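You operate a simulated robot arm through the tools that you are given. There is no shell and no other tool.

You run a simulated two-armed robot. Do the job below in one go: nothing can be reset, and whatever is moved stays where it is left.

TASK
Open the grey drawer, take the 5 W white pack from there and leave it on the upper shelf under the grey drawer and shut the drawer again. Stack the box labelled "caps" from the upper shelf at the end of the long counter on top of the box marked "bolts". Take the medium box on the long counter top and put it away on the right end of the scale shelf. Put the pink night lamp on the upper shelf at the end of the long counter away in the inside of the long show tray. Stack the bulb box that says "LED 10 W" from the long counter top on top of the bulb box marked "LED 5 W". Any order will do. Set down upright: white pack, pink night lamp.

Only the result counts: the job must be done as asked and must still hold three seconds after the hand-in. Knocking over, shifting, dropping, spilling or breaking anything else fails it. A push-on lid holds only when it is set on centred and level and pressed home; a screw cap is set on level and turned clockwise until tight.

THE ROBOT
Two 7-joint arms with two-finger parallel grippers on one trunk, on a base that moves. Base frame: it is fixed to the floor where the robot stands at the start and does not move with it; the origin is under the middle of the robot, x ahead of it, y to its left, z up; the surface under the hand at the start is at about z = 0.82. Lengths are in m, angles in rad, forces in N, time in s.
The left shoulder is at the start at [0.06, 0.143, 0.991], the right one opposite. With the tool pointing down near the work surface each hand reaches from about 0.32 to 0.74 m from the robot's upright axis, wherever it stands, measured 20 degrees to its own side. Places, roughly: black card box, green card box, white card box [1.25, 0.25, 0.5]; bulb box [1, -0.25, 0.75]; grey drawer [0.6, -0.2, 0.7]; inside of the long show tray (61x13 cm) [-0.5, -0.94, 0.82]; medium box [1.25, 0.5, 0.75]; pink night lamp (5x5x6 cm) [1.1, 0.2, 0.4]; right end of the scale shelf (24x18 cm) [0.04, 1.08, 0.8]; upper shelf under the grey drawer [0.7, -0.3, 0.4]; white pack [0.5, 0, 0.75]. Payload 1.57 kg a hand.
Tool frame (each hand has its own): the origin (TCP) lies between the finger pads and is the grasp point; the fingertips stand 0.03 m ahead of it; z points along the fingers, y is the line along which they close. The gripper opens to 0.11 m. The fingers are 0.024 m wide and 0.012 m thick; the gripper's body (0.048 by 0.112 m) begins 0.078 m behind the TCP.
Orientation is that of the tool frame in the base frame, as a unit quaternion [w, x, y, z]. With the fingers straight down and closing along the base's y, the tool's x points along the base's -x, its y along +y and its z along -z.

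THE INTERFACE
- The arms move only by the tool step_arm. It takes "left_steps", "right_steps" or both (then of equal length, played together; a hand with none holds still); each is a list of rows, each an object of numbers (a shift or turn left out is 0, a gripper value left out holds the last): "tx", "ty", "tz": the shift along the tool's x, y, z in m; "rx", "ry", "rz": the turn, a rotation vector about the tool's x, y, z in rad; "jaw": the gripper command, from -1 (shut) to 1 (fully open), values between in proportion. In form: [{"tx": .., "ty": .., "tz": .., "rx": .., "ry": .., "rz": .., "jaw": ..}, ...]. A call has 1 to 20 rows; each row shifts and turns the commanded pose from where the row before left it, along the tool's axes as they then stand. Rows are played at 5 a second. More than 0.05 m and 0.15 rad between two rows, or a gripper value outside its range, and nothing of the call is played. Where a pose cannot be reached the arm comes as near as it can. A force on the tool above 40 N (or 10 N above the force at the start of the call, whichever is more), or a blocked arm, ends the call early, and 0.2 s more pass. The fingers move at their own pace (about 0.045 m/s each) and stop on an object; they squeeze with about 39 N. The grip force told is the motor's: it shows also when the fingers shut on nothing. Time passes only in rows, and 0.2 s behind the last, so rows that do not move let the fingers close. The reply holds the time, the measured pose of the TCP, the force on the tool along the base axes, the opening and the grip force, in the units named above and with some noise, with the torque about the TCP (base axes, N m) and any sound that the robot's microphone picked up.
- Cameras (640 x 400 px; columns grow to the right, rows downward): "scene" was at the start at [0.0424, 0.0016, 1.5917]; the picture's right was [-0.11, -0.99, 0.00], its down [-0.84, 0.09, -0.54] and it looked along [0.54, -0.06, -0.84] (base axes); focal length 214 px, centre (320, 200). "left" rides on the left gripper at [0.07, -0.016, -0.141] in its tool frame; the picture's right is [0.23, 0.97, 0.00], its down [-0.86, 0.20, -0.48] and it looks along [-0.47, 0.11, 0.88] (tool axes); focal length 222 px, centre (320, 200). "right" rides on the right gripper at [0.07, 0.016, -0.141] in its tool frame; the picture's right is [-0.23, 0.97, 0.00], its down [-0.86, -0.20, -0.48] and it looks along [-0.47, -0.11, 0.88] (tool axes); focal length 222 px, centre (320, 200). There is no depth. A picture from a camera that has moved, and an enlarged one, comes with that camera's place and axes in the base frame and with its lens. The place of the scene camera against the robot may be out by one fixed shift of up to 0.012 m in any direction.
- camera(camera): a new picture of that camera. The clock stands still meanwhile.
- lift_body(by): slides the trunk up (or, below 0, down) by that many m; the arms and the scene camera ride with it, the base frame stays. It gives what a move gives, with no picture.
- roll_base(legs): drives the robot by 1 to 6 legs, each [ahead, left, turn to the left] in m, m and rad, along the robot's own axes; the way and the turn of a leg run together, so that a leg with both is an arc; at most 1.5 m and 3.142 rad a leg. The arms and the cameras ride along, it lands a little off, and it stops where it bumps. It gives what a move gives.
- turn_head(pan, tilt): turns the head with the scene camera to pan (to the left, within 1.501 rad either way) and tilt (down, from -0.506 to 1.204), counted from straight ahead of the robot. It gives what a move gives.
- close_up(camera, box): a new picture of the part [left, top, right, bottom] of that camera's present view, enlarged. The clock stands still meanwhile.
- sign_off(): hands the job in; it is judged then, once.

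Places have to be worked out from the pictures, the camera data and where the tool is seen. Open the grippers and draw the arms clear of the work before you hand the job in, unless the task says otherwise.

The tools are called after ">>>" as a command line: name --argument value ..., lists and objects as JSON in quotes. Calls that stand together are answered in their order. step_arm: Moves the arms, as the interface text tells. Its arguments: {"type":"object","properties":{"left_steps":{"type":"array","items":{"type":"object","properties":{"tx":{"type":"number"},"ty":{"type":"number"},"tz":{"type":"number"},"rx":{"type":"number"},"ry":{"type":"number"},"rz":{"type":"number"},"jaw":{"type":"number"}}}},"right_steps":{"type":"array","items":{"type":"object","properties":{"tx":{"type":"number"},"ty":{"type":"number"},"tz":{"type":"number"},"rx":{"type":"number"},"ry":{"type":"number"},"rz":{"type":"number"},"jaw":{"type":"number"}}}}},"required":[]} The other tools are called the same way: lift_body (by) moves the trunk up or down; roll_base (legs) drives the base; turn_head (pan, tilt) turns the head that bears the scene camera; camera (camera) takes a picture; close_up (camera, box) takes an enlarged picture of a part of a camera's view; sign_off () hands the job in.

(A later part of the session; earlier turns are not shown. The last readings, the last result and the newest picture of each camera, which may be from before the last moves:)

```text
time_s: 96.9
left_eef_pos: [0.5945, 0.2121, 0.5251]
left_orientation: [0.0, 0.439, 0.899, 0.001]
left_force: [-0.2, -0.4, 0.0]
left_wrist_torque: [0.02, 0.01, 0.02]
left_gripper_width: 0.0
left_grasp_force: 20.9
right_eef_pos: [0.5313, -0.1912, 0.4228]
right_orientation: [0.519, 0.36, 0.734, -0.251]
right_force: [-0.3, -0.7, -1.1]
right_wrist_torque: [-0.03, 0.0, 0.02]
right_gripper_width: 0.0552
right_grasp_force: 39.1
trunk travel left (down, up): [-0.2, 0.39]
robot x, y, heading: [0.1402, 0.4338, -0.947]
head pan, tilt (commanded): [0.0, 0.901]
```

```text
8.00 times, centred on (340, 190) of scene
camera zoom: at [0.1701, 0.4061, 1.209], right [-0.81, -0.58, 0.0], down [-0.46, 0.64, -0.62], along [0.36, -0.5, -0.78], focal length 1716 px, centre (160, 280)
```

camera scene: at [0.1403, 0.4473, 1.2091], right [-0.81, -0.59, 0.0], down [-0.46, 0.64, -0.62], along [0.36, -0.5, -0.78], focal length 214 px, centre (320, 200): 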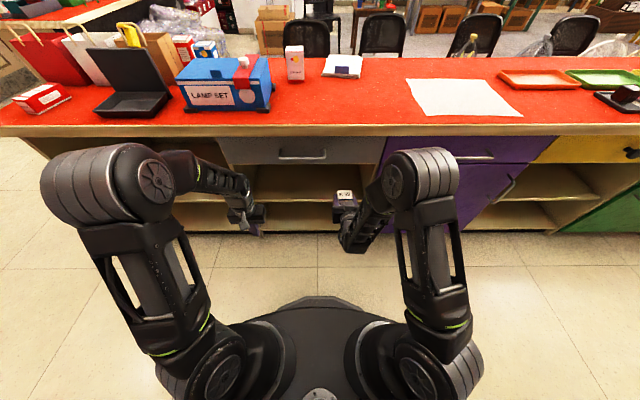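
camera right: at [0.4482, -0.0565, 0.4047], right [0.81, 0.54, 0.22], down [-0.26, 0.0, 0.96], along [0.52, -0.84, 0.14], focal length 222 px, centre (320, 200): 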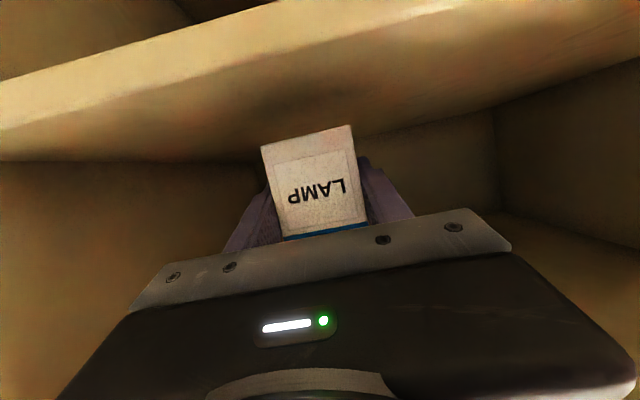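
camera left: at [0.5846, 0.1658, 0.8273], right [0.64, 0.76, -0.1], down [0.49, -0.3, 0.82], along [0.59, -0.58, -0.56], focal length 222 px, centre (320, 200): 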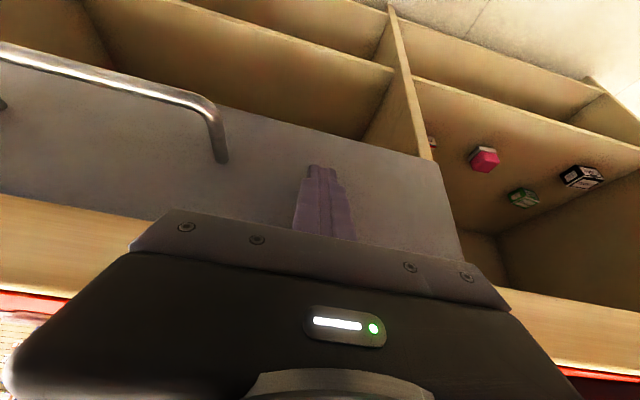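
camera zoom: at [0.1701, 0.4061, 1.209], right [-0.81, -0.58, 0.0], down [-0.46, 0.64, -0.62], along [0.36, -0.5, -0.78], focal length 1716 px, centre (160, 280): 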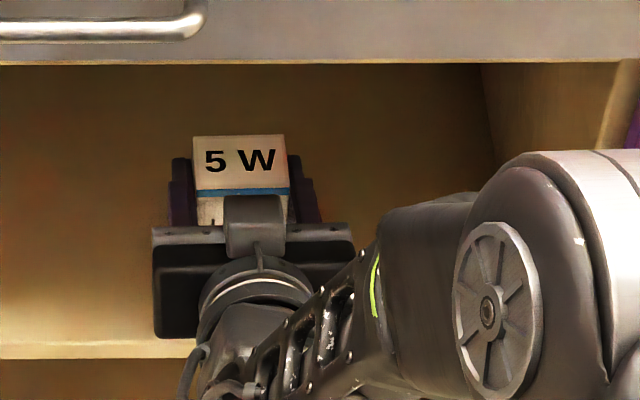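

The board looks only millimetres below the pack. I continue in small steps.

>>> step_arm --right_steps '[{"tx": 0.0019, "tz": 0.0007}, {"tx": 0.0019, "tz": 0.0007}]'

>>> step_arm --right_steps '[{"tx": 0.0019, "tz": 0.0007}, {"tx": 0.0019, "tz": 0.0007}]'

>>> step_arm --right_steps '[{"tx": 0.0019, "tz": 0.0007}, {"tx": 0.0019, "tz": 0.0007}]'

```text
time_s: 97.5
left_eef_pos: [0.5934, 0.2108, 0.5256]
left_orientation: [0.002, 0.438, 0.899, 0.001]
left_force: [0.0, -1.0, -0.4]
left_wrist_torque: [0.02, -0.01, 0.01]
left_gripper_width: 0.0
left_grasp_force: 21.7
right_eef_pos: [0.5317, -0.1913, 0.4198]
right_orientation: [0.519, 0.361, 0.733, -0.251]
right_force: [1.1, -0.4, -1.5]
right_wrist_torque: [-0.04, -0.02, -0.01]
right_gripper_width: 0.0551
right_grasp_force: 38.9
trunk travel left (down, up): [-0.2, 0.39]
robot x, y, heading: [0.1394, 0.434, -0.952]
head pan, tilt (commanded): [0.0, 0.901]
```

```text
time_s: 98.1
left_eef_pos: [0.5934, 0.2126, 0.5261]
left_orientation: [0.0, 0.438, 0.899, 0.001]
left_force: [0.7, 0.2, 0.4]
left_wrist_torque: [0.02, 0.03, -0.01]
left_gripper_width: 0.0
left_grasp_force: 21.3
right_eef_pos: [0.5325, -0.1912, 0.4136]
right_orientation: [0.518, 0.361, 0.733, -0.251]
right_force: [0.5, 0.7, 0.4]
right_wrist_torque: [-0.02, -0.02, 0.03]
right_gripper_width: 0.0553
right_grasp_force: 38.9
trunk travel left (down, up): [-0.2, 0.39]
robot x, y, heading: [0.1404, 0.4362, -0.949]
head pan, tilt (commanded): [0.0, 0.901]
```

```text
time_s: 98.7
left_eef_pos: [0.5936, 0.2121, 0.5251]
left_orientation: [-0.002, 0.438, 0.899, 0.001]
left_force: [-0.6, 0.0, -0.3]
left_wrist_torque: [0.02, 0.01, 0.0]
left_gripper_width: 0.0
left_grasp_force: 21.3
right_eef_pos: [0.531, -0.1911, 0.4116]
right_orientation: [0.519, 0.36, 0.734, -0.251]
right_force: [0.3, 0.0, 0.2]
right_wrist_torque: [-0.04, -0.01, -0.02]
right_gripper_width: 0.0555
right_grasp_force: 39.1
trunk travel left (down, up): [-0.2, 0.39]
robot x, y, heading: [0.1356, 0.4338, -0.947]
head pan, tilt (commanded): [0.0, 0.901]
```

No contact yet; I continue down with the force guard.

>>> step_arm --right_steps '[{"tx": 0.0019, "tz": 0.0007}, {"tx": 0.0019, "tz": 0.0007}, {"tx": 0.0019, "tz": 0.0007}]'

>>> step_arm --right_steps '[{"tx": 0.0019, "tz": 0.0007}, {"tx": 0.0019, "tz": 0.0007}]'

>>> camera --camera "right"

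```text
time_s: 99.5
left_eef_pos: [0.5935, 0.2118, 0.5266]
left_orientation: [-0.001, 0.439, 0.899, 0.001]
left_force: [-1.0, 0.2, 0.2]
left_wrist_torque: [0.02, 0.01, 0.0]
left_gripper_width: 0.0
left_grasp_force: 21.3
right_eef_pos: [0.531, -0.1916, 0.4048]
right_orientation: [0.52, 0.359, 0.734, -0.25]
right_force: [-0.6, 1.1, -0.9]
right_wrist_torque: [0.01, -0.02, -0.04]
right_gripper_width: 0.0555
right_grasp_force: 39.1
trunk travel left (down, up): [-0.2, 0.39]
robot x, y, heading: [0.141, 0.4325, -0.946]
head pan, tilt (commanded): [0.0, 0.901]
```

```text
time_s: 100.1
left_eef_pos: [0.5954, 0.2121, 0.5257]
left_orientation: [-0.001, 0.438, 0.899, 0.001]
left_force: [-0.3, 0.7, 0.2]
left_wrist_torque: [-0.02, -0.01, -0.01]
left_gripper_width: 0.0002
left_grasp_force: 21.2
right_eef_pos: [0.5323, -0.1918, 0.4011]
right_orientation: [0.519, 0.36, 0.733, -0.252]
right_force: [0.3, -1.2, -0.2]
right_wrist_torque: [0.0, 0.0, -0.01]
right_gripper_width: 0.0552
right_grasp_force: 38.8
trunk travel left (down, up): [-0.2, 0.39]
robot x, y, heading: [0.1402, 0.4347, -0.949]
head pan, tilt (commanded): [0.0, 0.901]
```

```text
taken
camera right: at [0.4487, -0.0567, 0.3832], right [0.81, 0.54, 0.22], down [-0.26, 0.0, 0.96], along [0.52, -0.84, 0.14], focal length 222 px, centre (320, 200)
```

right: 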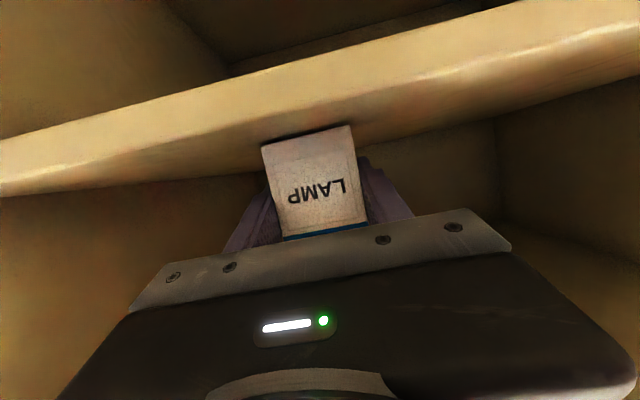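

The pack's bottom nearly meets the board (shadow line visible). A few more 2 mm steps.

>>> step_arm --right_steps '[{"tx": 0.0019, "tz": 0.0007}, {"tx": 0.0, "tz": 0.0}]'

>>> step_arm --right_steps '[{"tx": 0.0019, "tz": 0.0007}, {"tx": 0.0, "tz": 0.0}]'

>>> step_arm --right_steps '[{"tx": 0.0019, "tz": 0.0007}, {"tx": 0.0, "tz": 0.0}]'

```text
time_s: 100.7
left_eef_pos: [0.5929, 0.2114, 0.5254]
left_orientation: [-0.001, 0.438, 0.899, 0.001]
left_force: [0.0, 0.1, 0.1]
left_wrist_torque: [0.02, -0.02, -0.02]
left_gripper_width: 0.0003
left_grasp_force: 21.3
right_eef_pos: [0.5322, -0.1916, 0.3989]
right_orientation: [0.518, 0.361, 0.734, -0.252]
right_force: [1.1, 0.2, -1.0]
right_wrist_torque: [0.03, 0.02, 0.01]
right_gripper_width: 0.0551
right_grasp_force: 38.9
trunk travel left (down, up): [-0.2, 0.39]
robot x, y, heading: [0.1398, 0.4358, -0.945]
head pan, tilt (commanded): [0.0, 0.901]
```

```text
time_s: 101.3
left_eef_pos: [0.5953, 0.2125, 0.5254]
left_orientation: [0.0, 0.438, 0.899, 0.0]
left_force: [0.5, -0.6, -0.1]
left_wrist_torque: [0.01, 0.0, 0.0]
left_gripper_width: 0.0
left_grasp_force: 21.4
right_eef_pos: [0.5329, -0.1924, 0.3985]
right_orientation: [0.521, 0.359, 0.732, -0.252]
right_force: [-1.1, 0.8, 6.4]
right_wrist_torque: [-0.06, 0.25, -0.07]
right_gripper_width: 0.0551
right_grasp_force: 39.5
trunk travel left (down, up): [-0.2, 0.39]
robot x, y, heading: [0.1417, 0.4356, -0.95]
head pan, tilt (commanded): [0.0, 0.901]
```

```text
time_s: 101.9
left_eef_pos: [0.5942, 0.2117, 0.5266]
left_orientation: [0.001, 0.438, 0.899, 0.001]
left_force: [0.3, 0.0, 0.0]
left_wrist_torque: [0.0, -0.04, 0.03]
left_gripper_width: 0.0
left_grasp_force: 21.2
right_eef_pos: [0.5344, -0.1909, 0.3972]
right_orientation: [0.522, 0.358, 0.732, -0.252]
right_force: [-1.9, 3.1, 19.8]
right_wrist_torque: [0.07, 0.62, -0.08]
right_gripper_width: 0.0552
right_grasp_force: 39.2
trunk travel left (down, up): [-0.2, 0.39]
robot x, y, heading: [0.1442, 0.434, -0.946]
head pan, tilt (commanded): [0.0, 0.901]
```

Contact (20 N) – the board is at z≈0.362. I release and retreat straight back out of the compartment.

>>> step_arm --right_steps '[{"tx": -0.0019, "tz": -0.0007}, {"jaw": 0.4}, {"jaw": 0.4}, {"jaw": 0.4}, {"jaw": 0.4}, {"tx": 0.0117, "tz": -0.033}, {"tx": 0.0117, "tz": -0.033}, {"tx": 0.0117, "tz": -0.033}, {"tx": 0.0117, "tz": -0.033}]'

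>>> camera --camera "right"

>>> close_up --camera "scene" --box '[220, 100, 420, 250]'

```text
time_s: 103.9
left_eef_pos: [0.5935, 0.212, 0.525]
left_orientation: [0.001, 0.438, 0.899, 0.002]
left_force: [0.3, -0.9, -0.7]
left_wrist_torque: [0.04, 0.02, -0.01]
left_gripper_width: 0.0
left_grasp_force: 21.3
right_eef_pos: [0.4447, -0.0795, 0.3974]
right_orientation: [0.52, 0.36, 0.732, -0.252]
right_force: [-0.1, 0.3, 0.4]
right_wrist_torque: [0.0, -0.02, 0.01]
right_gripper_width: 0.0771
right_grasp_force: 0.1
trunk travel left (down, up): [-0.2, 0.39]
robot x, y, heading: [0.1403, 0.4342, -0.947]
head pan, tilt (commanded): [0.0, 0.901]
```

```text
taken
camera right: at [0.3612, 0.0546, 0.3791], right [0.81, 0.54, 0.22], down [-0.26, 0.0, 0.96], along [0.52, -0.84, 0.14], focal length 222 px, centre (320, 200)
```

right: 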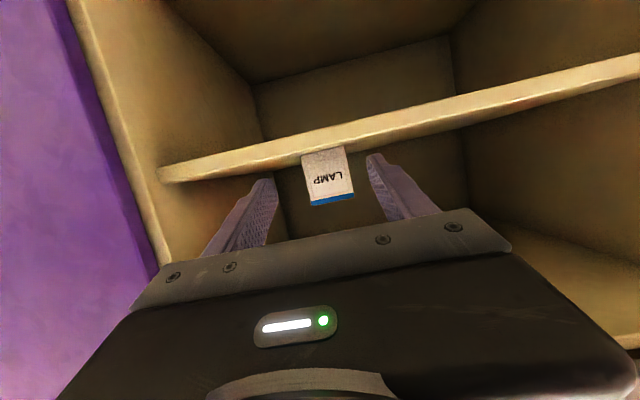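

```text
2.67 times, centred on (320, 175) of scene
camera zoom: at [0.17, 0.4061, 1.209], right [-0.81, -0.58, 0.0], down [-0.46, 0.64, -0.62], along [0.36, -0.5, -0.78], focal length 572 px, centre (320, 267)
```

zoom: 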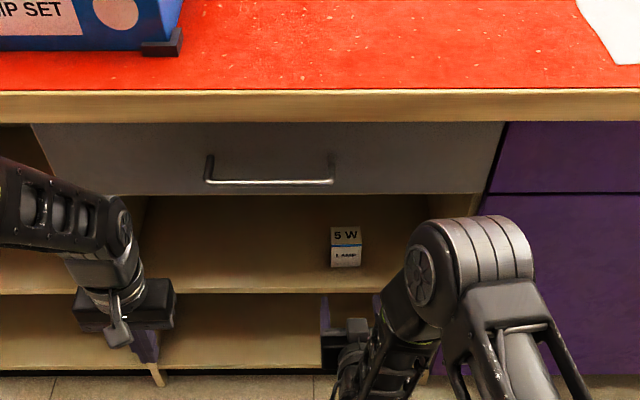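

The 5 W pack stands upright on the upper shelf and the drawer is shut. Next I back off and slide left to face the end compartment with the lamp and card boxes.

>>> roll_base --legs '[[-0.06, 0, 0], [0, 0.55, 0]]'

>>> camera --camera "scene"

>>> camera --camera "right"

```text
time_s: 107.7
left_eef_pos: [1.0016, 0.582, 0.5238]
left_orientation: [0.001, 0.439, 0.898, 0.001]
left_force: [-0.2, -0.1, 0.3]
left_wrist_torque: [-0.01, 0.03, 0.01]
left_gripper_width: 0.0
left_grasp_force: 21.2
right_eef_pos: [0.8517, 0.2889, 0.3978]
right_orientation: [0.519, 0.359, 0.734, -0.251]
right_force: [-1.1, 0.2, 0.8]
right_wrist_torque: [-0.03, 0.01, 0.03]
right_gripper_width: 0.0769
right_grasp_force: 0.1
trunk travel left (down, up): [-0.2, 0.39]
robot x, y, heading: [0.5439, 0.8036, -0.947]
head pan, tilt (commanded): [0.0, 0.901]
```

```text
taken
camera scene: at [0.577, 0.7749, 1.209], right [-0.81, -0.59, 0.0], down [-0.46, 0.64, -0.62], along [0.36, -0.5, -0.78], focal length 214 px, centre (320, 200)
```

scene: 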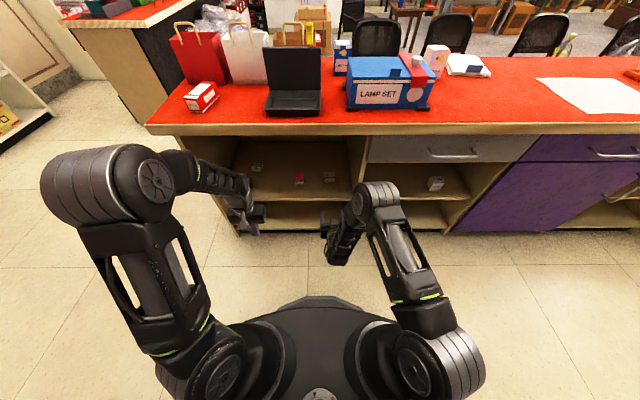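

```text
taken
camera right: at [0.7686, 0.4231, 0.3789], right [0.81, 0.54, 0.22], down [-0.26, 0.0, 0.96], along [0.52, -0.84, 0.14], focal length 222 px, centre (320, 200)
```

right: 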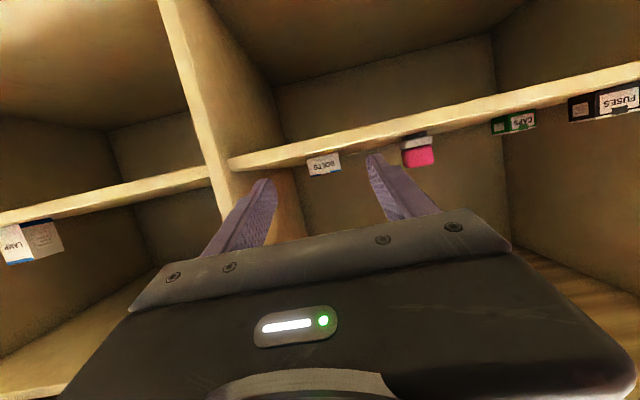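

From the right camera: white box "BOLTS", pink lamp, green "CAPS", black "FUSES". I zoom the scene view on them.

>>> close_up --camera "scene" --box '[230, 150, 370, 235]'

>>> close_up --camera "right" --box '[280, 50, 640, 220]'

```text
4.57 times, centred on (300, 192) of scene
camera zoom: at [0.577, 0.7749, 1.209], right [-0.81, -0.59, 0.0], down [-0.46, 0.64, -0.62], along [0.36, -0.5, -0.78], focal length 980 px, centre (411, 234)
```

zoom: 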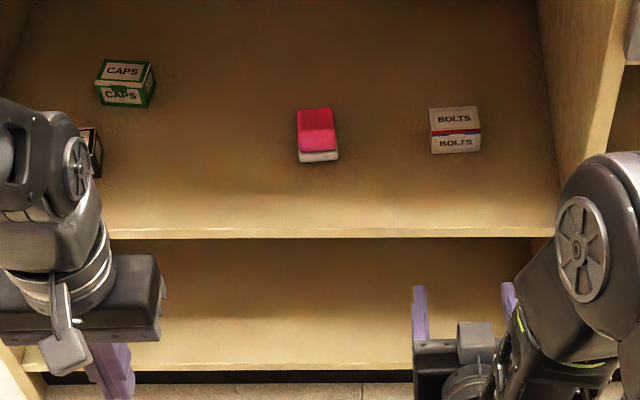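

```text
1.78 times, centred on (460, 135) of right
camera zoom: at [0.7686, 0.4231, 0.3789], right [0.81, 0.54, 0.22], down [-0.26, 0.0, 0.96], along [0.52, -0.84, 0.14], focal length 395 px, centre (71, 316)
```

zoom: 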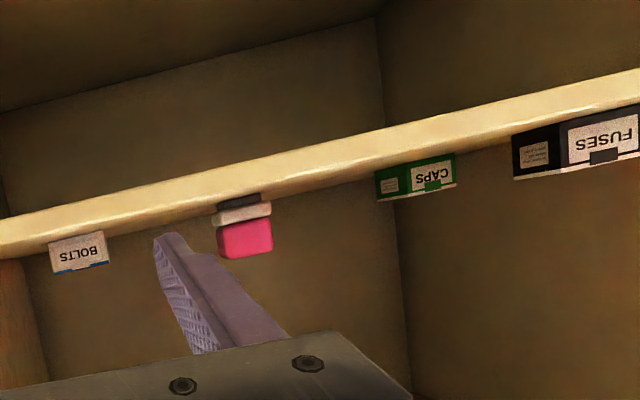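

I computed: BOLTS ≈ (1.01, 0.09), lamp ≈ (1.14, 0.19), CAPS ≈ (1.38, 0.26), with FUSES partly in front of CAPS. I raise the left hand out of the view and look again.

>>> step_arm --left_steps '[{"tx": 0.04}, {"tz": -0.045}, {"tz": -0.045}, {"tz": -0.045}, {"tz": -0.045}, {"tz": -0.045}]'

>>> close_up --camera "scene" --box '[210, 150, 370, 240]'

>>> camera --camera "scene"

```text
time_s: 109.0
left_eef_pos: [0.9758, 0.6127, 0.7523]
left_orientation: [0.0, 0.438, 0.899, 0.002]
left_force: [-0.7, -0.1, -0.1]
left_wrist_torque: [-0.01, -0.03, -0.01]
left_gripper_width: 0.0
left_grasp_force: 21.5
right_eef_pos: [0.852, 0.2889, 0.3971]
right_orientation: [0.519, 0.36, 0.734, -0.251]
right_force: [0.1, -0.1, -0.3]
right_wrist_torque: [0.02, 0.0, 0.03]
right_gripper_width: 0.0769
right_grasp_force: 0.0
trunk travel left (down, up): [-0.2, 0.39]
robot x, y, heading: [0.5488, 0.8024, -0.947]
head pan, tilt (commanded): [0.0, 0.901]
```

```text
4.00 times, centred on (290, 195) of scene
camera zoom: at [0.5772, 0.7749, 1.209], right [-0.81, -0.59, 0.0], down [-0.46, 0.64, -0.62], along [0.36, -0.5, -0.78], focal length 858 px, centre (440, 220)
```

zoom: 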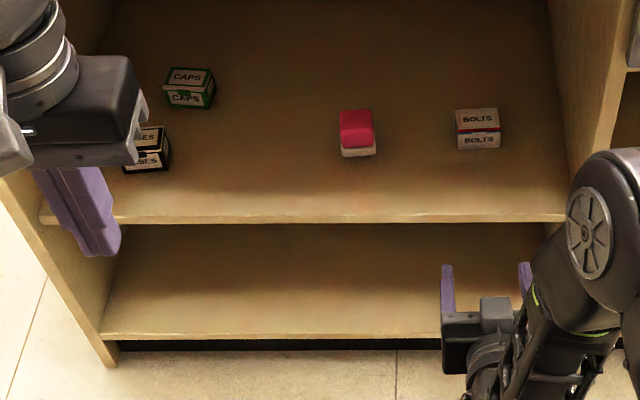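

```text
taken
camera scene: at [0.5772, 0.7749, 1.209], right [-0.81, -0.59, 0.0], down [-0.46, 0.64, -0.62], along [0.36, -0.5, -0.78], focal length 214 px, centre (320, 200)
```

scene: 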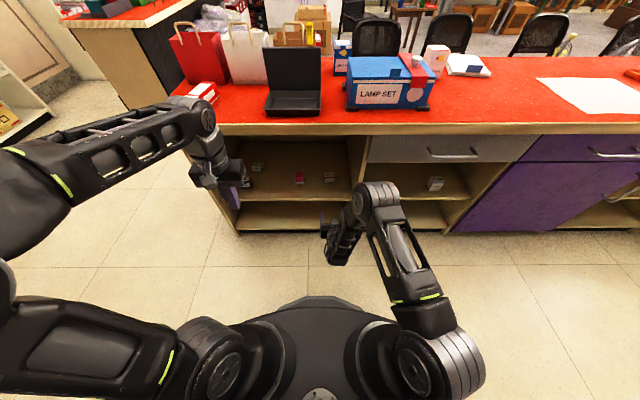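

I zoom in further on CAPS/FUSES and BOLTS for their exact outlines.

>>> close_up --camera "scene" --box '[240, 155, 280, 200]'

>>> close_up --camera "scene" --box '[285, 165, 345, 200]'

```text
8.89 times, centred on (260, 178) of scene
camera zoom: at [0.5772, 0.7749, 1.209], right [-0.81, -0.59, 0.0], down [-0.46, 0.64, -0.62], along [0.36, -0.5, -0.78], focal length 1906 px, centre (853, 400)
```

zoom: 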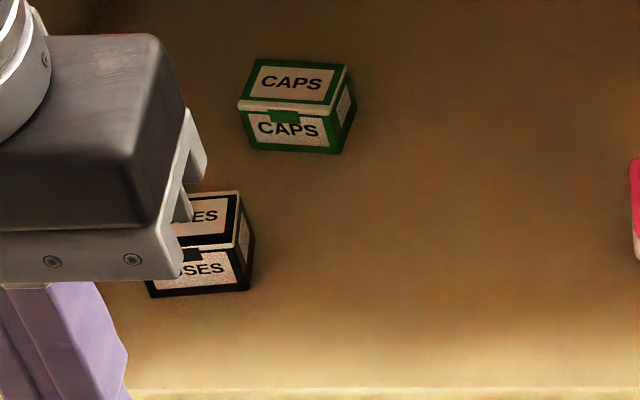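

```text
10.67 times, centred on (315, 182) of scene
camera zoom: at [0.5772, 0.7749, 1.209], right [-0.81, -0.59, 0.0], down [-0.46, 0.64, -0.62], along [0.36, -0.5, -0.78], focal length 2288 px, centre (373, 387)
```

zoom: 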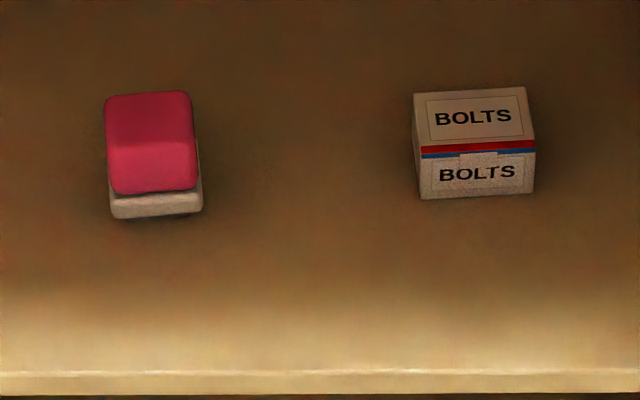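

Measured: CAPS top centre is 0.89 m ahead/0.35 m left of the head camera (yaw −0.09), BOLTS 0.81 m/−0.05 m (yaw +0.07), and FUSES sits in front-left of CAPS with top at ~0.405. I pitch the right hand to ~40° down so it can reach over FUSES, raise it, and slide the base left 0.40 m.

>>> step_arm --right_steps '[{"tx": -0.0377, "tz": -0.0134}, {"tx": -0.0377, "tz": -0.0134}, {"ry": 0.12}, {"ry": 0.12}, {"ry": 0.11}]'

>>> roll_base --legs '[[0, 0.4, 0]]'

>>> camera --camera "scene"

>>> camera --camera "right"

```text
time_s: 110.2
left_eef_pos: [0.9759, 0.611, 0.7519]
left_orientation: [0.0, 0.438, 0.899, 0.001]
left_force: [0.0, 0.4, -0.1]
left_wrist_torque: [0.02, 0.02, -0.01]
left_gripper_width: 0.0
left_grasp_force: 21.0
right_eef_pos: [0.8531, 0.2901, 0.4772]
right_orientation: [0.383, 0.398, 0.813, -0.185]
right_force: [-1.0, -0.6, -0.1]
right_wrist_torque: [0.01, -0.02, -0.01]
right_gripper_width: 0.0772
right_grasp_force: 0.0
trunk travel left (down, up): [-0.2, 0.39]
robot x, y, heading: [0.5479, 0.8021, -0.945]
head pan, tilt (commanded): [0.0, 0.901]
```

```text
time_s: 112.7
left_eef_pos: [1.2965, 0.8427, 0.7518]
left_orientation: [0.0, 0.437, 0.9, 0.001]
left_force: [-0.1, 0.5, -0.4]
left_wrist_torque: [0.03, 0.01, 0.0]
left_gripper_width: 0.0
left_grasp_force: 21.7
right_eef_pos: [1.1739, 0.5201, 0.4781]
right_orientation: [0.384, 0.397, 0.813, -0.183]
right_force: [-0.5, 0.7, 0.5]
right_wrist_torque: [-0.02, 0.01, -0.01]
right_gripper_width: 0.0773
right_grasp_force: 0.0
trunk travel left (down, up): [-0.2, 0.39]
robot x, y, heading: [0.8662, 1.0353, -0.941]
head pan, tilt (commanded): [0.0, 0.901]
```

```text
taken
camera scene: at [0.8966, 1.0061, 1.209], right [-0.81, -0.59, 0.0], down [-0.46, 0.63, -0.62], along [0.36, -0.5, -0.78], focal length 214 px, centre (320, 200)
```

scene: 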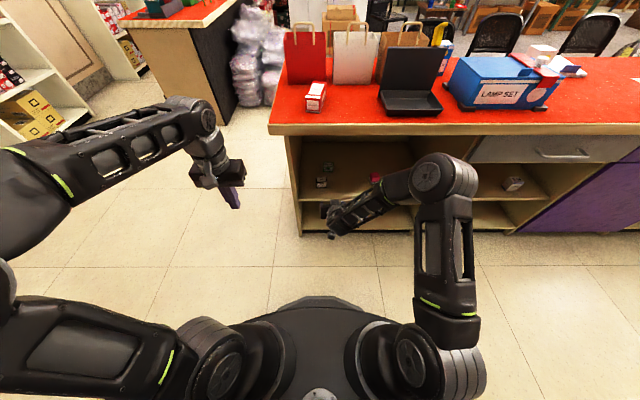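

```text
taken
camera right: at [1.0916, 0.6516, 0.514], right [0.85, 0.49, 0.18], down [-0.05, -0.27, 0.96], along [0.52, -0.83, -0.2], focal length 222 px, centre (320, 200)
```

right: 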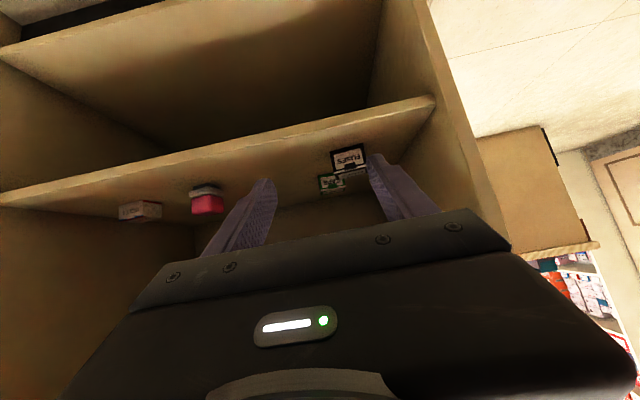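

CAPS is nearly straight ahead of the right hand. I align the yaw with the box and drive 15 cm closer.

>>> step_arm --right_steps '[{"rx": 0.1, "rz": 0.083}, {"ty": 0.013}]'

>>> roll_base --legs '[[0.15, 0, 0]]'

>>> camera --camera "right"

>>> camera --camera "scene"

```text
time_s: 113.3
left_eef_pos: [1.2951, 0.8437, 0.7519]
left_orientation: [0.0, 0.437, 0.9, 0.002]
left_force: [-0.1, -0.5, -0.6]
left_wrist_torque: [0.01, -0.02, 0.01]
left_gripper_width: 0.0001
left_grasp_force: 21.4
right_eef_pos: [1.1835, 0.5269, 0.4764]
right_orientation: [0.37, 0.45, 0.785, -0.209]
right_force: [-0.5, 0.7, -0.3]
right_wrist_torque: [0.01, -0.01, 0.0]
right_gripper_width: 0.0771
right_grasp_force: 0.1
trunk travel left (down, up): [-0.2, 0.39]
robot x, y, heading: [0.8665, 1.0326, -0.947]
head pan, tilt (commanded): [0.0, 0.901]
```

```text
time_s: 114.7
left_eef_pos: [1.3825, 0.7234, 0.752]
left_orientation: [0.001, 0.438, 0.899, 0.001]
left_force: [-0.2, -0.3, -0.4]
left_wrist_torque: [0.0, 0.01, -0.01]
left_gripper_width: 0.0002
left_grasp_force: 21.3
right_eef_pos: [1.2712, 0.4065, 0.4767]
right_orientation: [0.37, 0.45, 0.786, -0.208]
right_force: [-0.6, 0.6, 0.5]
right_wrist_torque: [-0.03, -0.02, -0.01]
right_gripper_width: 0.0771
right_grasp_force: 0.0
trunk travel left (down, up): [-0.2, 0.39]
robot x, y, heading: [0.9536, 0.9131, -0.943]
head pan, tilt (commanded): [0.0, 0.901]
```

```text
taken
camera right: at [1.2069, 0.5472, 0.514], right [0.91, 0.37, 0.18], down [-0.09, -0.26, 0.96], along [0.4, -0.89, -0.2], focal length 222 px, centre (320, 200)
```

right: 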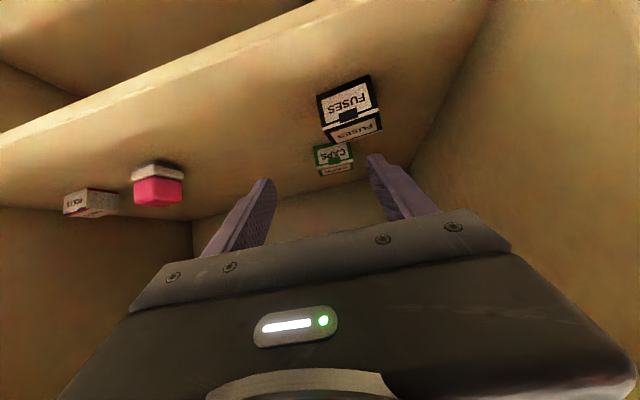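

```text
taken
camera scene: at [0.9839, 0.8858, 1.209], right [-0.81, -0.59, 0.0], down [-0.46, 0.63, -0.62], along [0.36, -0.5, -0.78], focal length 214 px, centre (320, 200)
```

scene: 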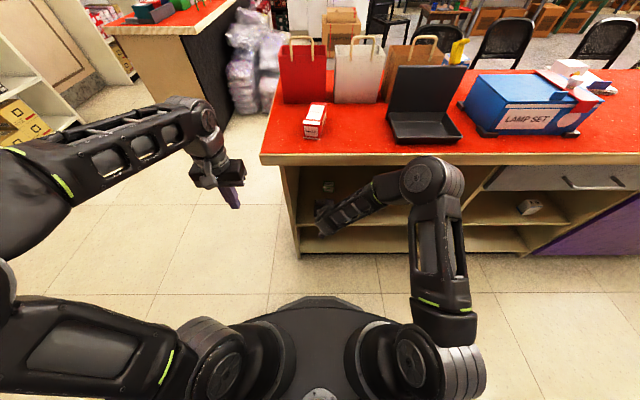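

I zoom the right camera on CAPS and FUSES to place them in the hand frame.

>>> close_up --camera "right" --box '[260, 60, 420, 200]'

```text
2.86 times, centred on (340, 130) of right
camera zoom: at [1.2069, 0.5472, 0.514], right [0.91, 0.37, 0.18], down [-0.09, -0.26, 0.96], along [0.4, -0.89, -0.2], focal length 635 px, centre (263, 400)
```

zoom: 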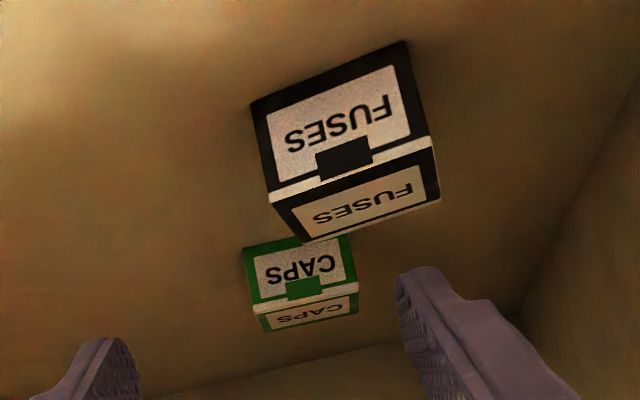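

CAPS centre is ~18 cm ahead and 1.3 cm left of the hand; FUSES lies below the path with ample clearance. I move to just above-behind CAPS.

>>> step_arm --right_steps '[{"tx": -0.0139, "ty": 0.0034, "tz": 0.035}, {"tx": -0.0139, "ty": 0.0034, "tz": 0.035}, {"tx": -0.0139, "ty": 0.0034, "tz": 0.035}, {"tx": -0.0139, "ty": 0.0034, "tz": 0.035}]'

>>> camera --camera "right"

>>> camera --camera "scene"

```text
time_s: 115.7
left_eef_pos: [1.3833, 0.7233, 0.7512]
left_orientation: [0.0, 0.438, 0.899, 0.002]
left_force: [-0.6, -0.6, 0.4]
left_wrist_torque: [0.01, -0.02, 0.0]
left_gripper_width: 0.0
left_grasp_force: 21.1
right_eef_pos: [1.3562, 0.2896, 0.4313]
right_orientation: [0.371, 0.45, 0.785, -0.209]
right_force: [-0.6, 1.0, -0.3]
right_wrist_torque: [-0.01, 0.04, 0.03]
right_gripper_width: 0.0769
right_grasp_force: 0.0
trunk travel left (down, up): [-0.2, 0.39]
robot x, y, heading: [0.9529, 0.9131, -0.945]
head pan, tilt (commanded): [0.0, 0.901]
```

```text
taken
camera right: at [1.2925, 0.4303, 0.4678], right [0.91, 0.37, 0.18], down [-0.09, -0.26, 0.96], along [0.4, -0.89, -0.2], focal length 222 px, centre (320, 200)
```

right: 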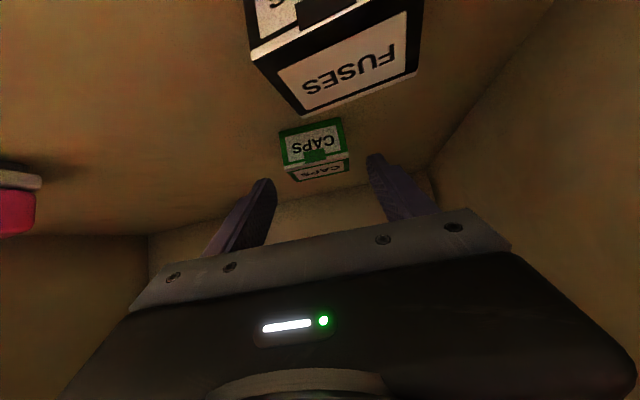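

```text
taken
camera scene: at [0.9839, 0.8858, 1.209], right [-0.81, -0.59, 0.0], down [-0.46, 0.63, -0.62], along [0.36, -0.5, -0.78], focal length 214 px, centre (320, 200)
```

scene: 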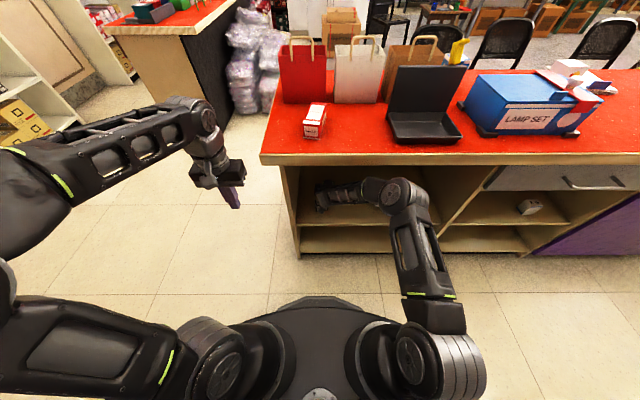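

I zoom again at this closer range.

>>> close_up --camera "right" --box '[240, 60, 420, 220]'

```text
2.50 times, centred on (330, 140) of right
camera zoom: at [1.2925, 0.4303, 0.4678], right [0.91, 0.37, 0.18], down [-0.09, -0.26, 0.96], along [0.4, -0.89, -0.2], focal length 555 px, centre (295, 350)
```

zoom: 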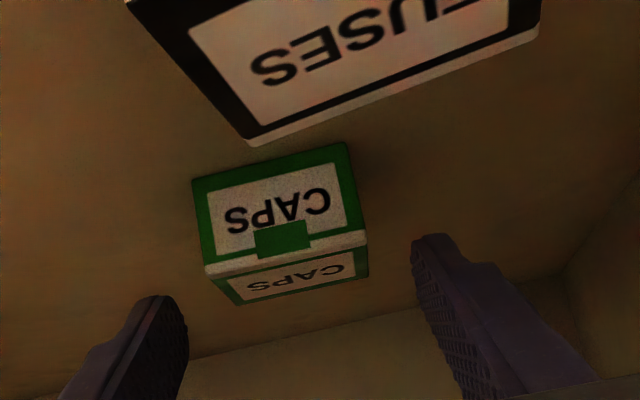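

CAPS is aligned (yaw error ~0.02) and its centre is 4 cm ahead. I advance to grasp height and close.

>>> step_arm --right_steps '[{"tx": 0.0029, "ty": -0.0008, "tz": 0.0245}, {"tx": 0.0029, "ty": -0.0008, "tz": 0.0245}, {"jaw": -1}, {"jaw": -1}, {"jaw": -1}, {"jaw": -1}]'

>>> camera --camera "right"

```text
time_s: 117.1
left_eef_pos: [1.3831, 0.723, 0.7517]
left_orientation: [0.0, 0.438, 0.899, 0.002]
left_force: [0.0, 0.1, 0.0]
left_wrist_torque: [0.0, 0.0, 0.01]
left_gripper_width: 0.0
left_grasp_force: 21.5
right_eef_pos: [1.3726, 0.2598, 0.3954]
right_orientation: [0.37, 0.45, 0.786, -0.208]
right_force: [1.1, -0.2, 0.6]
right_wrist_torque: [-0.02, 0.02, 0.02]
right_gripper_width: 0.0575
right_grasp_force: 39.1
trunk travel left (down, up): [-0.2, 0.39]
robot x, y, heading: [0.9534, 0.9121, -0.947]
head pan, tilt (commanded): [0.0, 0.901]
```

```text
taken
camera right: at [1.308, 0.4006, 0.4312], right [0.91, 0.37, 0.18], down [-0.09, -0.26, 0.96], along [0.4, -0.89, -0.2], focal length 222 px, centre (320, 200)
```

right: 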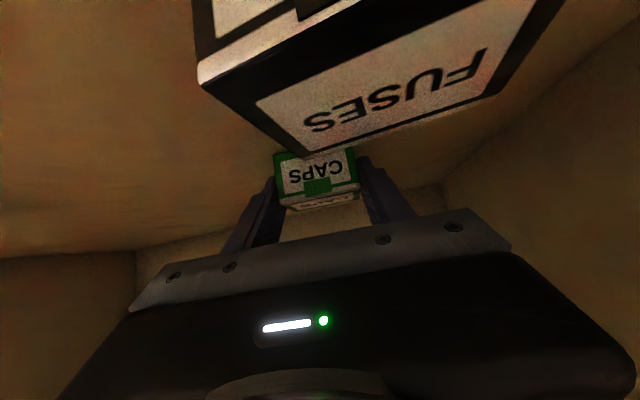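

CAPS gripped (5.75 cm). I lift it 8 cm clear of FUSES and draw it back.

>>> step_arm --right_steps '[{"tx": -0.0231, "tz": -0.0192}, {"tx": -0.0308, "tz": -0.0256}, {"tx": -0.0154, "tz": -0.0128}, {"tx": 0.0256, "tz": -0.0307}, {"tx": 0.0256, "tz": -0.0307}, {"tx": 0.0256, "tz": -0.0307}, {"tx": 0.0256, "tz": -0.0307}]'

>>> camera --camera "right"

>>> camera --camera "scene"

```text
time_s: 118.7
left_eef_pos: [1.3836, 0.7231, 0.7516]
left_orientation: [0.0, 0.439, 0.899, 0.002]
left_force: [0.5, -0.3, -0.2]
left_wrist_torque: [-0.01, 0.02, -0.02]
left_gripper_width: 0.0
left_grasp_force: 21.2
right_eef_pos: [1.292, 0.3974, 0.4859]
right_orientation: [0.371, 0.45, 0.785, -0.21]
right_force: [-0.2, -0.2, -1.1]
right_wrist_torque: [-0.03, 0.03, 0.0]
right_gripper_width: 0.0571
right_grasp_force: 38.3
trunk travel left (down, up): [-0.2, 0.39]
robot x, y, heading: [0.9523, 0.9123, -0.947]
head pan, tilt (commanded): [0.0, 0.901]
```

```text
taken
camera right: at [1.227, 0.539, 0.5232], right [0.91, 0.37, 0.18], down [-0.09, -0.26, 0.96], along [0.4, -0.89, -0.2], focal length 222 px, centre (320, 200)
```

right: 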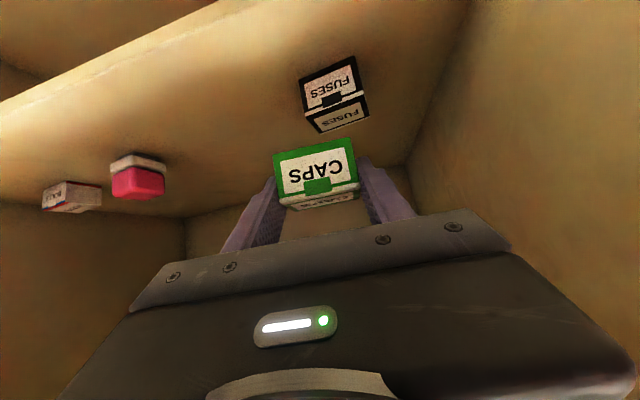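

```text
taken
camera scene: at [0.984, 0.8857, 1.209], right [-0.81, -0.59, 0.0], down [-0.46, 0.63, -0.62], along [0.36, -0.5, -0.78], focal length 214 px, centre (320, 200)
```

scene: 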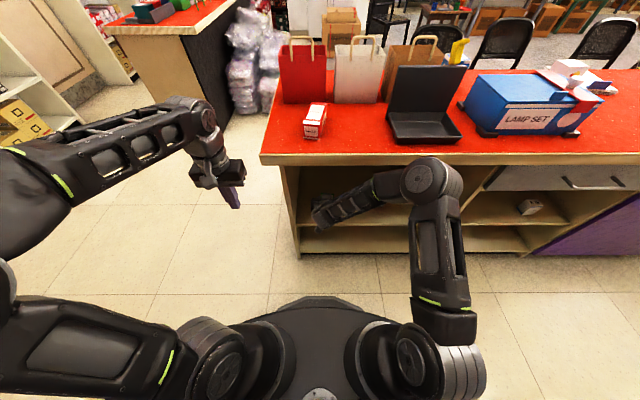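

I back the base 7 cm and slide right 24 cm so BOLTS comes within the right arm's natural lane.

>>> roll_base --legs '[[-0.07, 0, 0], [0, -0.24, 0]]'

>>> step_arm --right_steps '[{"rx": -0.063, "rz": -0.0526}, {"rx": -0.063, "rz": -0.0526}]'

>>> camera --camera "right"

>>> camera --camera "scene"

```text
time_s: 121.1
left_eef_pos: [1.1483, 0.6401, 0.7505]
left_orientation: [-0.001, 0.437, 0.899, 0.001]
left_force: [0.0, -0.2, 0.4]
left_wrist_torque: [-0.01, 0.01, 0.04]
left_gripper_width: 0.0
left_grasp_force: 21.7
right_eef_pos: [1.0576, 0.3135, 0.4871]
right_orientation: [0.371, 0.449, 0.786, -0.209]
right_force: [0.2, 1.1, -0.4]
right_wrist_torque: [0.0, 0.01, -0.02]
right_gripper_width: 0.0574
right_grasp_force: 39.5
trunk travel left (down, up): [-0.2, 0.39]
robot x, y, heading: [0.7202, 0.8279, -0.942]
head pan, tilt (commanded): [0.0, 0.901]
```

```text
time_s: 121.7
left_eef_pos: [1.1481, 0.6387, 0.7512]
left_orientation: [-0.001, 0.438, 0.899, 0.003]
left_force: [0.4, 0.2, -1.0]
left_wrist_torque: [0.01, -0.04, -0.02]
left_gripper_width: 0.0
left_grasp_force: 21.3
right_eef_pos: [1.0561, 0.3147, 0.4868]
right_orientation: [0.387, 0.383, 0.82, -0.177]
right_force: [0.7, 0.3, -0.4]
right_wrist_torque: [0.01, 0.01, 0.02]
right_gripper_width: 0.0573
right_grasp_force: 38.3
trunk travel left (down, up): [-0.2, 0.39]
robot x, y, heading: [0.7183, 0.8356, -0.942]
head pan, tilt (commanded): [0.0, 0.901]
```

```text
taken
camera right: at [0.9706, 0.4429, 0.5226], right [0.84, 0.51, 0.18], down [-0.04, -0.27, 0.96], along [0.54, -0.81, -0.2], focal length 222 px, centre (320, 200)
```

right: 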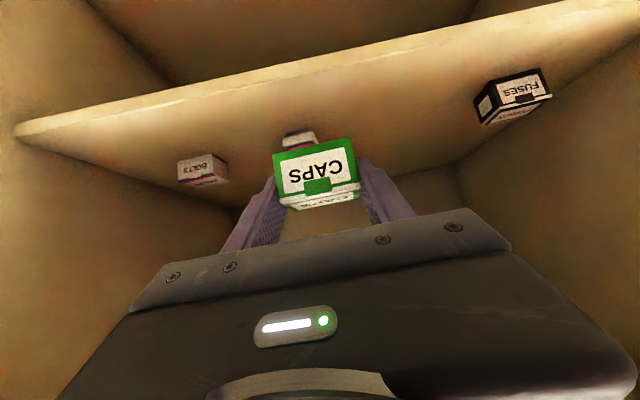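

```text
taken
camera scene: at [0.7497, 0.8019, 1.209], right [-0.81, -0.59, 0.0], down [-0.46, 0.64, -0.62], along [0.36, -0.5, -0.78], focal length 214 px, centre (320, 200)
```

scene: 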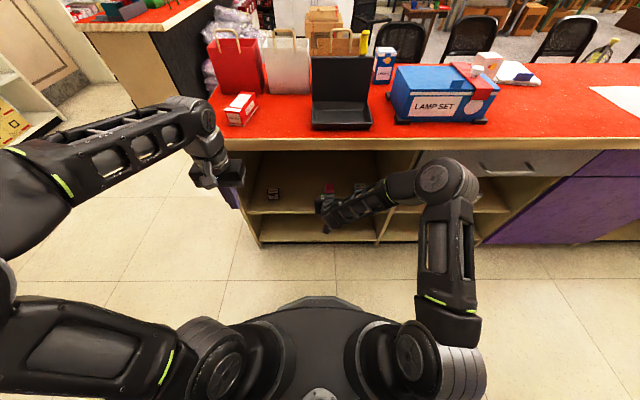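

Now the lamp is straight ahead and BOLTS to its right. I zoom the right camera on BOLTS for a precise fix.

>>> close_up --camera "right" --box '[160, 120, 320, 220]'

```text
4.00 times, centred on (240, 170) of right
camera zoom: at [0.9706, 0.4429, 0.5226], right [0.84, 0.51, 0.18], down [-0.04, -0.27, 0.96], along [0.54, -0.81, -0.2], focal length 888 px, centre (640, 320)
```

zoom: 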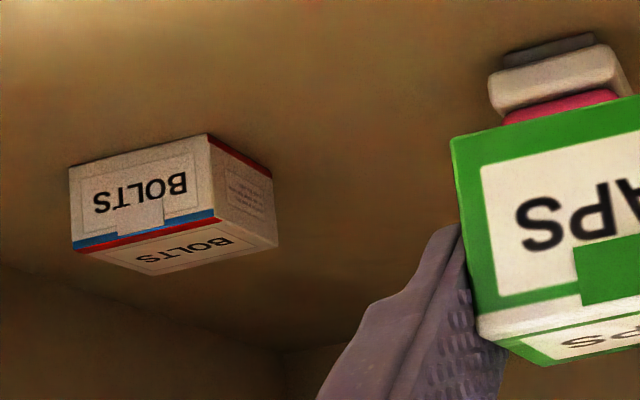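

BOLTS centre comes out at (1.010, 0.083), top z≈0.397, yaw 0.695 – agreeing with the scene view. I now zoom on CAPS in the hand to know exactly where it sits.

>>> close_up --camera "right" --box '[250, 120, 390, 230]'

```text
3.64 times, centred on (320, 175) of right
camera zoom: at [0.9706, 0.4429, 0.5226], right [0.84, 0.51, 0.18], down [-0.04, -0.27, 0.96], along [0.54, -0.81, -0.2], focal length 808 px, centre (320, 291)
```

zoom: 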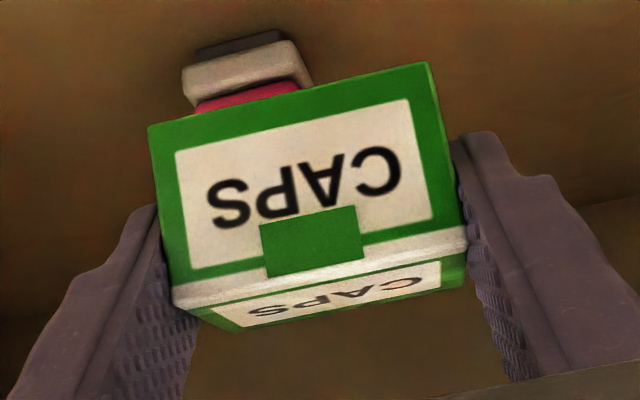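

CAPS' centre sits 1.25 cm ahead of the grasp point, bottom 3.4 cm below it. I move the hand right 18.5 cm in line with BOLTS.

>>> step_arm --right_steps '[{"ty": -0.037}, {"ty": -0.037}, {"ty": -0.037}, {"ty": -0.037}, {"ty": -0.0365}]'

>>> camera --camera "right"

>>> camera --camera "scene"

```text
time_s: 122.9
left_eef_pos: [1.1487, 0.6392, 0.7504]
left_orientation: [0.0, 0.438, 0.899, 0.001]
left_force: [-0.4, -0.5, -0.4]
left_wrist_torque: [0.01, 0.02, 0.01]
left_gripper_width: 0.0
left_grasp_force: 20.7
right_eef_pos: [0.9144, 0.1953, 0.4836]
right_orientation: [0.387, 0.383, 0.819, -0.178]
right_force: [-1.0, 0.3, 0.2]
right_wrist_torque: [0.01, -0.01, -0.03]
right_gripper_width: 0.0571
right_grasp_force: 38.9
trunk travel left (down, up): [-0.2, 0.39]
robot x, y, heading: [0.7188, 0.8297, -0.943]
head pan, tilt (commanded): [0.0, 0.901]
```

```text
taken
camera right: at [0.828, 0.3235, 0.5207], right [0.84, 0.52, 0.18], down [-0.04, -0.27, 0.96], along [0.54, -0.81, -0.2], focal length 222 px, centre (320, 200)
```

right: 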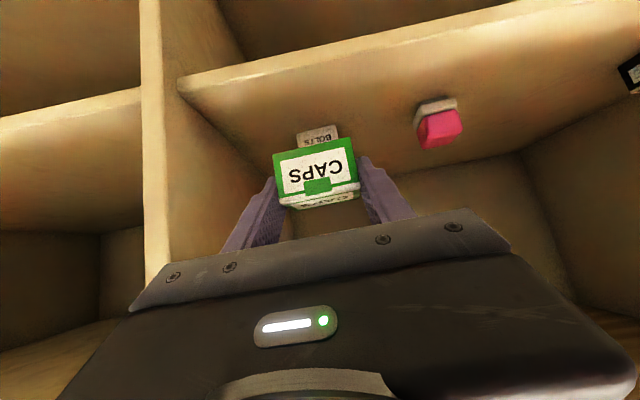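

```text
taken
camera scene: at [0.7498, 0.8019, 1.209], right [-0.81, -0.59, 0.0], down [-0.46, 0.64, -0.62], along [0.36, -0.5, -0.78], focal length 214 px, centre (320, 200)
```

scene: 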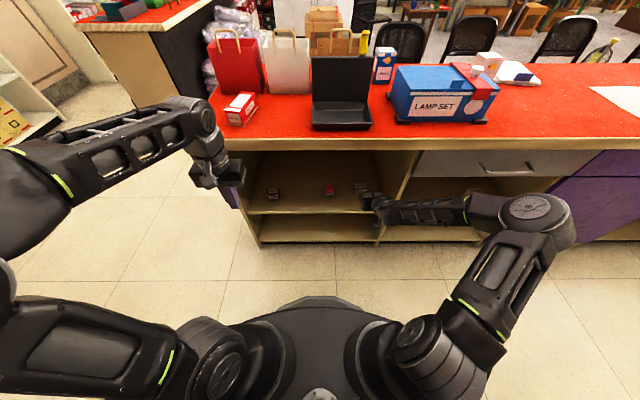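

The forearm now comes in sideways across the divider – too bent. I back the base 8 cm so the arm straightens before going in.

>>> roll_base --legs '[[-0.08, 0, 0]]'

>>> step_arm --right_steps '[{"tx": -0.0255, "tz": 0.0308}, {"tx": -0.0255, "tz": 0.0308}]'

>>> camera --camera "scene"

>>> camera --camera "right"

```text
time_s: 123.9
left_eef_pos: [1.1008, 0.7028, 0.7521]
left_orientation: [0.001, 0.438, 0.899, 0.003]
left_force: [0.7, -0.2, -0.3]
left_wrist_torque: [0.0, -0.01, -0.01]
left_gripper_width: 0.0
left_grasp_force: 21.2
right_eef_pos: [0.8664, 0.2602, 0.4842]
right_orientation: [0.386, 0.385, 0.819, -0.178]
right_force: [0.4, 0.1, -0.4]
right_wrist_torque: [0.02, 0.04, -0.03]
right_gripper_width: 0.0569
right_grasp_force: 38.7
trunk travel left (down, up): [-0.2, 0.39]
robot x, y, heading: [0.67, 0.8923, -0.945]
head pan, tilt (commanded): [0.0, 0.901]
```

```text
time_s: 124.5
left_eef_pos: [1.1005, 0.7046, 0.7515]
left_orientation: [0.0, 0.439, 0.899, 0.002]
left_force: [0.4, -0.2, 0.4]
left_wrist_torque: [-0.03, -0.02, 0.02]
left_gripper_width: 0.0
left_grasp_force: 21.1
right_eef_pos: [0.9148, 0.1995, 0.4836]
right_orientation: [0.386, 0.384, 0.82, -0.178]
right_force: [0.2, -0.4, -1.3]
right_wrist_torque: [0.01, 0.0, -0.05]
right_gripper_width: 0.0572
right_grasp_force: 38.9
trunk travel left (down, up): [-0.2, 0.39]
robot x, y, heading: [0.675, 0.897, -0.951]
head pan, tilt (commanded): [0.0, 0.901]
```

```text
taken
camera scene: at [0.7024, 0.8673, 1.209], right [-0.81, -0.58, 0.0], down [-0.46, 0.64, -0.62], along [0.36, -0.5, -0.78], focal length 214 px, centre (320, 200)
```

scene: 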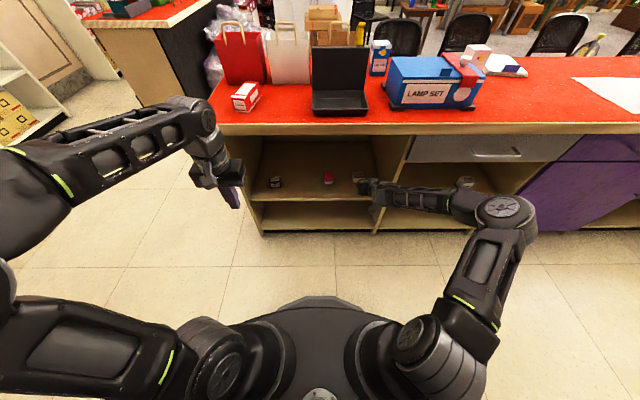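

```text
taken
camera right: at [0.828, 0.3286, 0.5201], right [0.84, 0.51, 0.18], down [-0.04, -0.27, 0.96], along [0.54, -0.82, -0.2], focal length 222 px, centre (320, 200)
```

right: 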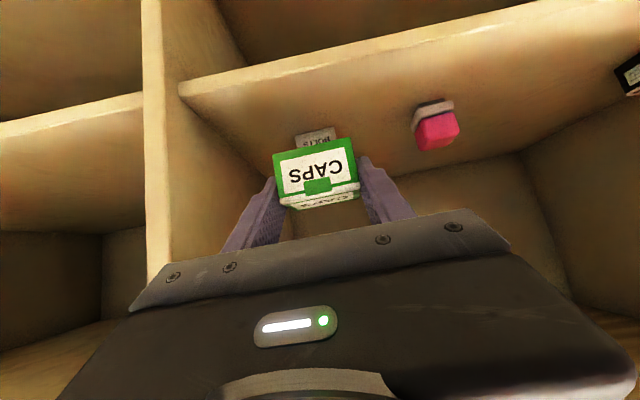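

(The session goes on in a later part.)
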